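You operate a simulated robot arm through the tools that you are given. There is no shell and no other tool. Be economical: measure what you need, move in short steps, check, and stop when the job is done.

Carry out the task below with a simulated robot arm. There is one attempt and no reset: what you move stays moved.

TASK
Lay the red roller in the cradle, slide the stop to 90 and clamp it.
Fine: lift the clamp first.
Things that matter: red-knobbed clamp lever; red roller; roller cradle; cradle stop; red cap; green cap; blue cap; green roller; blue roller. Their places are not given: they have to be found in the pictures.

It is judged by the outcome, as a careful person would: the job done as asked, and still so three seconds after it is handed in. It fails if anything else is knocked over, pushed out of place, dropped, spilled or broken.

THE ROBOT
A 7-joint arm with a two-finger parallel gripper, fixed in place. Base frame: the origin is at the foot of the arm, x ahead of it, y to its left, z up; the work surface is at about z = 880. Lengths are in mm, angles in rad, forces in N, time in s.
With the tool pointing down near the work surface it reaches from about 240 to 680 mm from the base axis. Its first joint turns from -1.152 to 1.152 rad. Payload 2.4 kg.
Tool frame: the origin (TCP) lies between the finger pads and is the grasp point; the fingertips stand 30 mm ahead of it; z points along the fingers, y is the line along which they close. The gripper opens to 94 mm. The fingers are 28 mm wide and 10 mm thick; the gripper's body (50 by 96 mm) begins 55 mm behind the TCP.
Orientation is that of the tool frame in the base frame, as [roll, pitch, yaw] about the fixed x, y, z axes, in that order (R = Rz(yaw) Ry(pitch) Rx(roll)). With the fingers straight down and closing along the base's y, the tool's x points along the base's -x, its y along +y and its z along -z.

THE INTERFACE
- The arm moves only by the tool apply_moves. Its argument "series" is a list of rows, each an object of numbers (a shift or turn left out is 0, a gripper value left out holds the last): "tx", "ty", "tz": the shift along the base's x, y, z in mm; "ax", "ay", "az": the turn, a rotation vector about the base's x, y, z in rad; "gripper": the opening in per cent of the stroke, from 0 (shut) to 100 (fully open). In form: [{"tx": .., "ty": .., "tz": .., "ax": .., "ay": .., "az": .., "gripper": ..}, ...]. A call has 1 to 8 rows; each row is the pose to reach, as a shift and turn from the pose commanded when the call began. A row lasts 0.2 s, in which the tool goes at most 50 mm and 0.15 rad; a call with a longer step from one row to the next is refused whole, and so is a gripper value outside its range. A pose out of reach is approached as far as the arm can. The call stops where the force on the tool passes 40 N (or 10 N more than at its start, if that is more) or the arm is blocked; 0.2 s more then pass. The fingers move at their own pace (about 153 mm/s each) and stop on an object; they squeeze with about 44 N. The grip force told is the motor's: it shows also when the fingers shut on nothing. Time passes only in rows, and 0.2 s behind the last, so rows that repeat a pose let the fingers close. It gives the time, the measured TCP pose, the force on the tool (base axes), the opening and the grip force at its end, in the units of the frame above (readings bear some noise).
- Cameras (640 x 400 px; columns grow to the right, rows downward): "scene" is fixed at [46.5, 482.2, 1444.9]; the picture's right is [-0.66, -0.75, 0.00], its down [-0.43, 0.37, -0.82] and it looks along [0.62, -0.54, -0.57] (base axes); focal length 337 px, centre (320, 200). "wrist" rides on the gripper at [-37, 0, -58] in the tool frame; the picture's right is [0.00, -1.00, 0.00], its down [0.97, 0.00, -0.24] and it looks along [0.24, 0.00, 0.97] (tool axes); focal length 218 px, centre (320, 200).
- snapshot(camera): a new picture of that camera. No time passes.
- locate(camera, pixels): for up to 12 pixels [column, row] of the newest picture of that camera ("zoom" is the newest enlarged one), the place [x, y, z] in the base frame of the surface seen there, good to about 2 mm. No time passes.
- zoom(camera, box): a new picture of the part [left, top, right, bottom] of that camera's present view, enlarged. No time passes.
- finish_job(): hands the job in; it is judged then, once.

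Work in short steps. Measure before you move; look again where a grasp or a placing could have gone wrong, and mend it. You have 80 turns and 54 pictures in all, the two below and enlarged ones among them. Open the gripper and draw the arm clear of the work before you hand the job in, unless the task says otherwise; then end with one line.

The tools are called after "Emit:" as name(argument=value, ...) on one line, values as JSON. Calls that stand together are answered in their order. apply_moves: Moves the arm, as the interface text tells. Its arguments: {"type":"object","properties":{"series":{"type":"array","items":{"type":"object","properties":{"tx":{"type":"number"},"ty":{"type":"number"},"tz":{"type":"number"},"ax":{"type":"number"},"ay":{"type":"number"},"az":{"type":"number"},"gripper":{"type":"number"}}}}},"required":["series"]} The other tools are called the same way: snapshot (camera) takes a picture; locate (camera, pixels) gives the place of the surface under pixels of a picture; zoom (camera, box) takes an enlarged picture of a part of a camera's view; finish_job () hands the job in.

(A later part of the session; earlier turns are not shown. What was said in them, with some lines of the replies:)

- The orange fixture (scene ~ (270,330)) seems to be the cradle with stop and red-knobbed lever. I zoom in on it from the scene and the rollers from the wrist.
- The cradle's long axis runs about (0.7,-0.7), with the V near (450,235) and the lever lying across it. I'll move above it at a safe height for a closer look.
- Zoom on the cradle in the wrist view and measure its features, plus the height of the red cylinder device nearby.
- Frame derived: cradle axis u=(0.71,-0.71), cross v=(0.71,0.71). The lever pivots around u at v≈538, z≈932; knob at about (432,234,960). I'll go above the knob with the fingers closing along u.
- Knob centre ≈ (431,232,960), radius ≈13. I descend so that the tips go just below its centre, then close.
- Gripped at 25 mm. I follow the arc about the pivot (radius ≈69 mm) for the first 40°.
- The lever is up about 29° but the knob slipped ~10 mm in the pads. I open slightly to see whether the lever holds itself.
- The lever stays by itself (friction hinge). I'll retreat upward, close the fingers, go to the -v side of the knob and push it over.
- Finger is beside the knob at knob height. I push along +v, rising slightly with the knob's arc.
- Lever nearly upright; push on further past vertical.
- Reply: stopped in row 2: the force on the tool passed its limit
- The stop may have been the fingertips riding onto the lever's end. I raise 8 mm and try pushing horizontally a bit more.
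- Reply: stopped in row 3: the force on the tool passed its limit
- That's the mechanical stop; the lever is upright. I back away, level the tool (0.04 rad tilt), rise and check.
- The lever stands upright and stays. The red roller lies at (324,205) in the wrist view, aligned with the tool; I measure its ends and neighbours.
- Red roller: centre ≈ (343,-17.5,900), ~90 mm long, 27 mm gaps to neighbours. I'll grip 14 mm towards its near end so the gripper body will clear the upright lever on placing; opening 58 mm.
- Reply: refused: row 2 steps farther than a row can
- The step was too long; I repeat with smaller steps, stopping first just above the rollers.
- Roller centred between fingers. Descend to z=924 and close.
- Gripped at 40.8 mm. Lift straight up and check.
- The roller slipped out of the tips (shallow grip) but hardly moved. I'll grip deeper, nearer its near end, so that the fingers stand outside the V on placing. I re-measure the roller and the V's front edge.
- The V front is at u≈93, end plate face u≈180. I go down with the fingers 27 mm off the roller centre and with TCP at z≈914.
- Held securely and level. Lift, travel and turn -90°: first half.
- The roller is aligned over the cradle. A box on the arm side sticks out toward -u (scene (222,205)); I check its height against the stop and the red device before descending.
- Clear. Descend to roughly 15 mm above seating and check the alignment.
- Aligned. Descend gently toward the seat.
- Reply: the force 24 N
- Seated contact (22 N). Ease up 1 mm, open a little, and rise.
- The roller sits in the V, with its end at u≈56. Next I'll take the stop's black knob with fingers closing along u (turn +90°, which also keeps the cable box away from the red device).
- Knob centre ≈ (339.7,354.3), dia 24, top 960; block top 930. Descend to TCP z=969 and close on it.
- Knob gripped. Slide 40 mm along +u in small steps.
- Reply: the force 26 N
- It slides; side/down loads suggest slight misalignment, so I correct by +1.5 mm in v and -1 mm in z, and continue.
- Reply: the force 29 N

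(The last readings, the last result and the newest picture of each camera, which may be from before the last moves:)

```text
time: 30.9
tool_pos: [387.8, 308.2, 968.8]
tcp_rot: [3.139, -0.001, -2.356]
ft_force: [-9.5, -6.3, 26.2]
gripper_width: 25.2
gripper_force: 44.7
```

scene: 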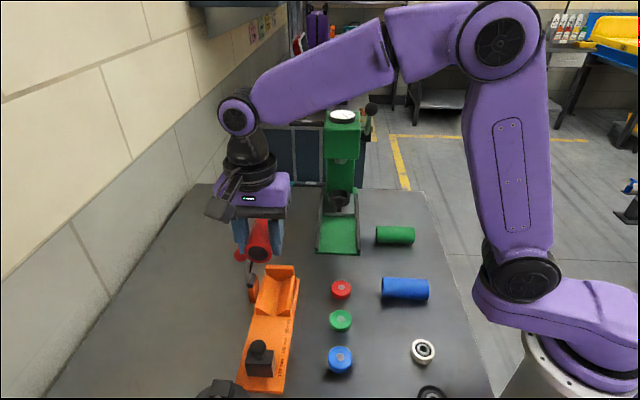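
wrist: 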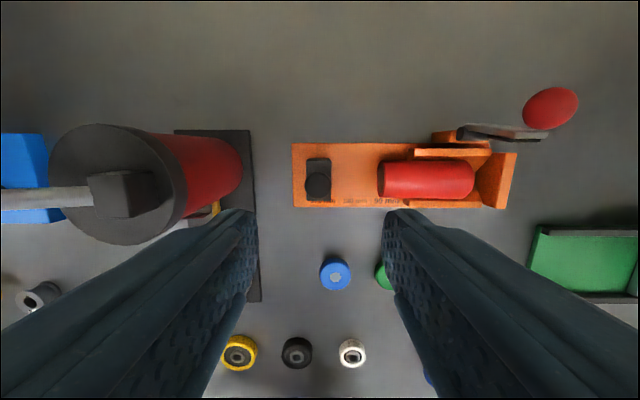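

Halve the correction and continue, now pushing the roller, in small steps.

Emit:
apply_moves(series=[{"tx": -0.5, "ty": -0.5, "tz": 0.5}, {"tx": 2.3, "ty": -3.3, "tz": 0.5}, {"tx": 5.1, "ty": -6.1, "tz": 0.5}, {"tx": 8, "ty": -9, "tz": 0.5}, {"tx": 10.8, "ty": -11.8, "tz": 0.5}, {"tx": 12.9, "ty": -13.9, "tz": 0.5}])

Emit:
zoom(camera="scene", box=[200, 230, 340, 400])

```text
time: 32.4
tool_pos: [399.2, 297.2, 968.6]
tcp_rot: [3.139, 0.0, -2.357]
ft_force: [-6.4, 3.4, 11.6]
gripper_width: 25.4
gripper_force: 44.6
```

```text
2.35 times, centred on (270, 315) of scene
```

zoom: 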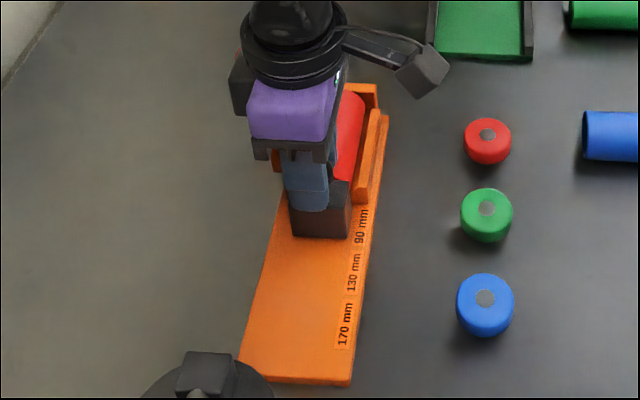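

Almost there (knob u≈73). Continue 1 mm at a time until the contact force rises.

Emit:
apply_moves(series=[{"tx": 0.7, "ty": -0.7}, {"tx": 1.4, "ty": -1.4}, {"tx": 2.1, "ty": -2.1}])

Emit:
apply_moves(series=[{"tx": 0.7, "ty": -0.7}, {"tx": 0.7, "ty": -0.7}])

```text
time: 33.1
tool_pos: [399.5, 296.0, 967.4]
tcp_rot: [3.137, 0.001, -2.354]
ft_force: [-15.2, 21.1, 2.8]
gripper_width: 25.3
gripper_force: 44.9
```

```text
time: 33.8
tool_pos: [398.6, 295.5, 967.7]
tcp_rot: [3.133, -0.002, -2.353]
ft_force: [-20.4, 24.0, 1.3]
gripper_width: 25.0
gripper_force: 44.7
```

Firm contact (≈31 N along u): the roller is home against the end plate with the stop on it. I relax the load, release and rise to inspect.

Emit:
apply_moves(series=[{"tx": -1.2, "ty": 1.2}, {"tx": -1.2, "ty": 1.2, "gripper": 45}, {"tx": -1.2, "ty": 1.2, "gripper": 45}, {"tx": -1.2, "ty": 1.2, "tz": 40}, {"tx": -1.2, "ty": 1.2, "tz": 85}, {"tx": -1.2, "ty": 1.2, "tz": 130}])

Emit:
zoom(camera="wrist", box=[200, 100, 440, 220])

Emit:
zoom(camera="scene", box=[210, 235, 320, 370])

```text
time: 35.1
tool_pos: [400.7, 294.3, 1096.4]
tcp_rot: [3.138, -0.002, -2.354]
ft_force: [0.5, -0.4, 0.4]
gripper_width: 42.4
gripper_force: 0.0
```

```text
2.67 times, centred on (320, 160) of wrist
```

zoom: 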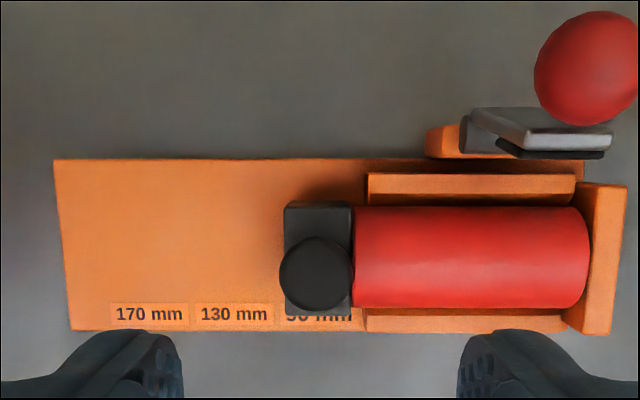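

```text
2.96 times, centred on (265, 302) of scene
```

zoom: 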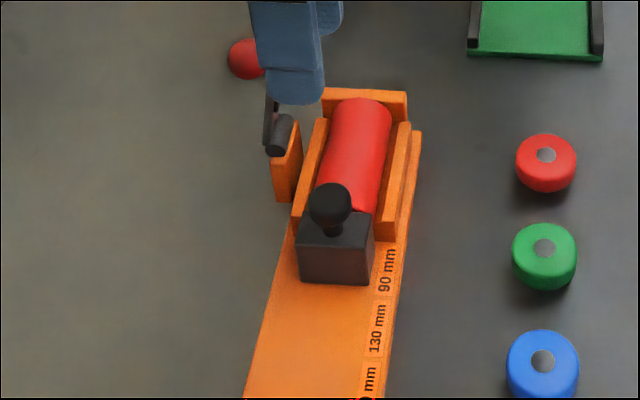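

Roller in place, stop at 90 touching it. Now close the clamp: fingers shut, go to the +v side of the knob.

Emit:
apply_moves(series=[{"tx": 40, "ty": 8, "gripper": 0}, {"tx": 80, "ty": 15, "gripper": 0}, {"tx": 112, "ty": 21}, {"tx": 112, "ty": 21, "tz": -40}, {"tx": 112, "ty": 21, "tz": -79}])

Emit:
zoom(camera="scene", box=[200, 200, 340, 320])

```text
time: 36.4
tool_pos: [514.1, 314.5, 1016.8]
tcp_rot: [3.137, 0.001, -2.356]
ft_force: [0.1, 0.0, -0.1]
gripper_width: 0.0
gripper_force: 33.4
```

```text
3.33 times, centred on (270, 260) of scene
```

zoom: 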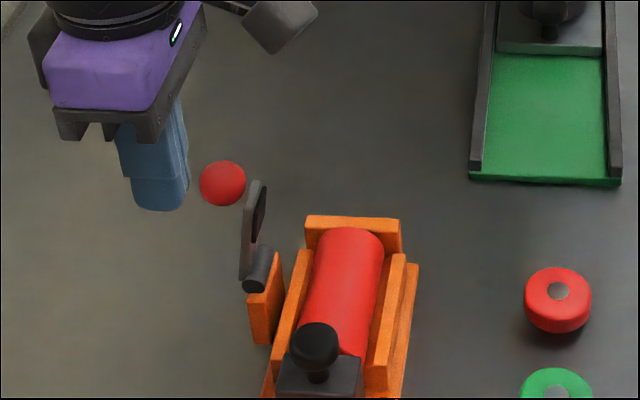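

Beside the knob. Push along -v.

Emit:
apply_moves(series=[{"tx": -7, "ty": -7}, {"tx": -14, "ty": -14, "tz": 1}, {"tx": -21, "ty": -21, "tz": 2}, {"tx": -28, "ty": -28, "tz": 2}, {"tx": -35, "ty": -35, "tz": 1}, {"tx": -42, "ty": -42, "tz": 0}, {"tx": -48, "ty": -48, "tz": -2}])

Emit:
zoom(camera="scene", box=[200, 200, 340, 320])

```text
time: 38.0
tool_pos: [464.8, 267.0, 1017.2]
tcp_rot: [3.138, -0.001, -2.356]
ft_force: [0.2, -1.4, 0.2]
gripper_width: 0.0
gripper_force: 33.4
```

```text
3.33 times, centred on (270, 260) of scene
```

zoom: 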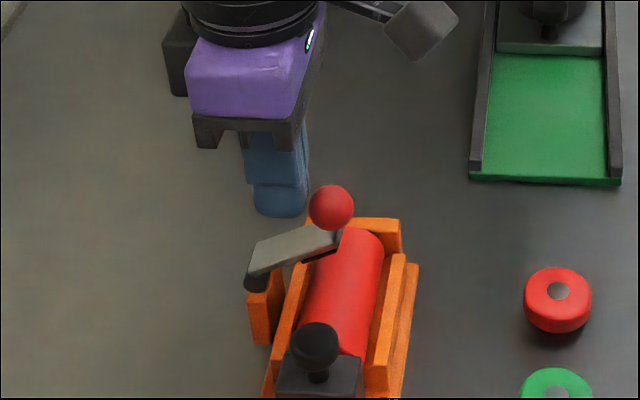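

Lever at ≈35°. Rise, move above the knob and press it down.

Emit:
apply_moves(series=[{"tz": 35}, {"tx": -14, "ty": -14, "tz": 35}, {"tx": -29, "ty": -29, "tz": 35}, {"tx": -29, "ty": -29, "tz": 20}, {"tx": -30, "ty": -30, "tz": 10}, {"tx": -31, "ty": -31, "tz": 0}, {"tx": -32, "ty": -32, "tz": -7}])

Emit:
zoom(camera="scene", box=[200, 200, 340, 320])

```text
time: 39.5
tool_pos: [433.3, 234.3, 1009.5]
tcp_rot: [3.138, -0.002, -2.355]
ft_force: [0.3, -0.5, 0.3]
gripper_width: 0.0
gripper_force: 33.5
```

```text
3.33 times, centred on (270, 260) of scene
```

zoom: 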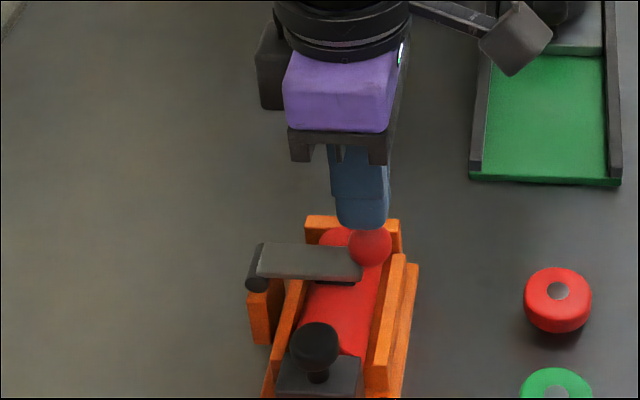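

Nearly closed. Press down further in 2 mm steps until firm.

Emit:
apply_moves(series=[{"tz": -2}, {"tz": -4}, {"tz": -6}, {"tz": -7.5}, {"tz": -9}, {"tz": -10.5}])

Emit:
zoom(camera="scene", box=[200, 200, 340, 320])

```text
time: 41.0
tool_pos: [434.5, 233.9, 1002.8]
tcp_rot: [3.139, 0.002, -2.357]
ft_force: [-3.6, -0.8, 14.6]
gripper_width: 0.0
gripper_force: 33.2
stopped in row 6: the force on the tool passed its limit (the readings are from after the stop); the commanded pose is now the measured one
```

```text
3.33 times, centred on (270, 260) of scene
```

zoom: 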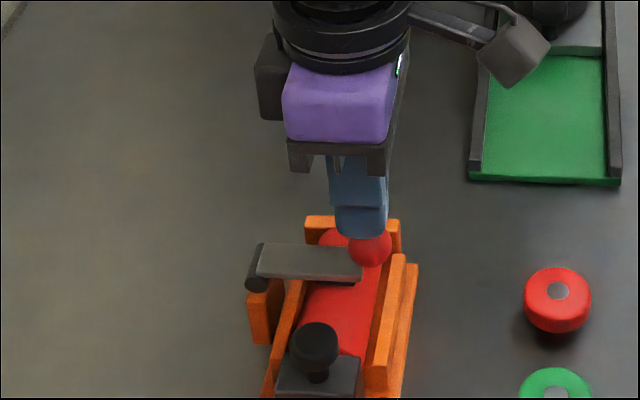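

Firm at 40 N with the knob top at 973, its original closed height. Retreat and verify everything.

Emit:
apply_moves(series=[{"tz": 30}, {"tz": 75, "gripper": 40}, {"tz": 120}, {"tx": -20, "ty": -40, "tz": 150}, {"tx": -40, "ty": -80, "tz": 160}, {"tx": -50, "ty": -120, "tz": 165}])

Emit:
snapshot(camera="scene")

Emit:
zoom(camera="scene", box=[210, 235, 320, 370])

Emit:
snapshot(camera="wrist")

```text
refused: row 4 steps farther than a row can; nothing moved
```

```text
7 pictures are left
```

scene: 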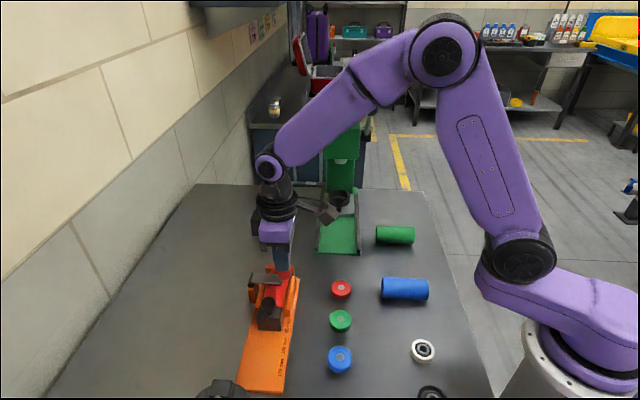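

```text
2.96 times, centred on (265, 302) of scene
```

zoom: 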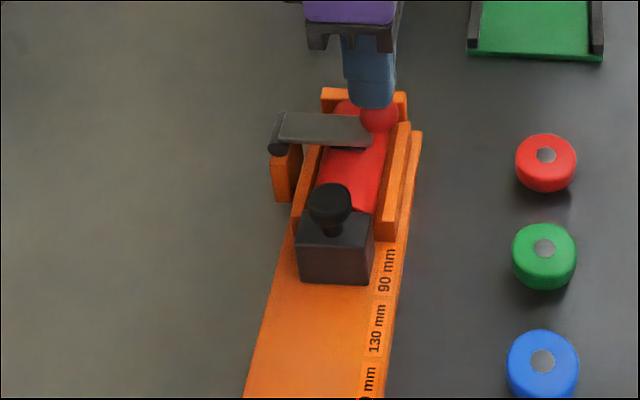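

```text
5 pictures are left
```

wrist: 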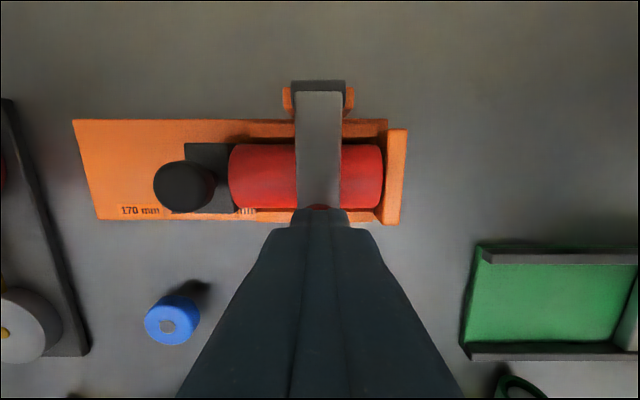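

Clamped as wanted. Retreat with smaller steps.

Emit:
apply_moves(series=[{"tz": 30}, {"tz": 70}, {"tz": 110, "gripper": 60}, {"tx": -10, "ty": -25, "tz": 145, "gripper": 60}, {"tx": -25, "ty": -65, "tz": 155}, {"tx": -40, "ty": -105, "tz": 160}])

Emit:
zoom(camera="scene", box=[210, 235, 320, 370])

Emit:
snapshot(camera="wrist")

```text
time: 42.4
tool_pos: [393.4, 131.1, 1160.3]
tcp_rot: [3.137, 0.0, -2.358]
ft_force: [0.1, -0.6, -0.4]
gripper_width: 56.5
gripper_force: 0.0
```

```text
2.96 times, centred on (265, 302) of scene
```

zoom: 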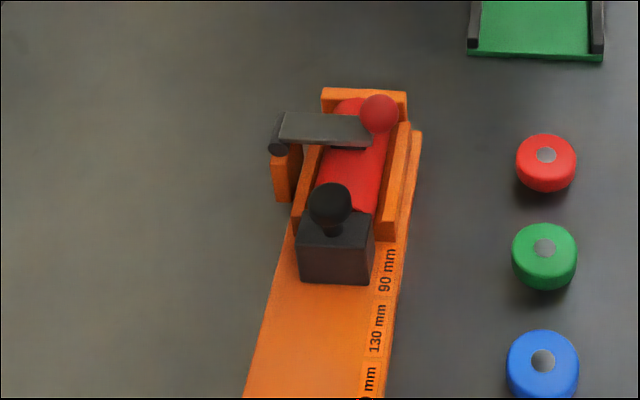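

```text
3 pictures are left
```

wrist: 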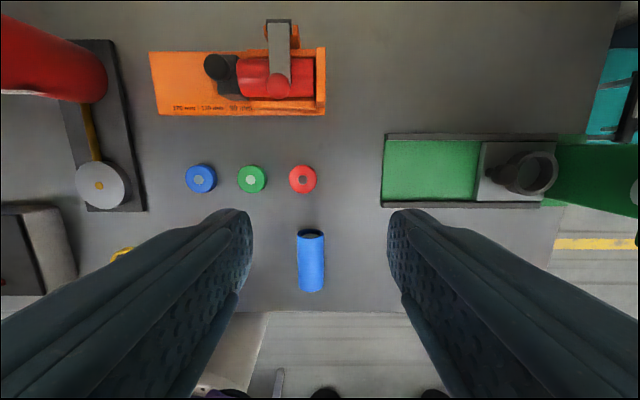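

The roller is clamped, the stop is at 90, everything else is in place and the arm is clear with the gripper open.

Emit:
finish_job()

```text
The job is handed in.
```

The red roller is lying in the cradle with the stop slid to 90 and touching its end. I lifted the clamp first and then closed it firmly on the roller. On the first lift the roller slipped from the gripper and slid a few millimetres on the table, but the second grip held. The last pictures show nothing else knocked over or moved.
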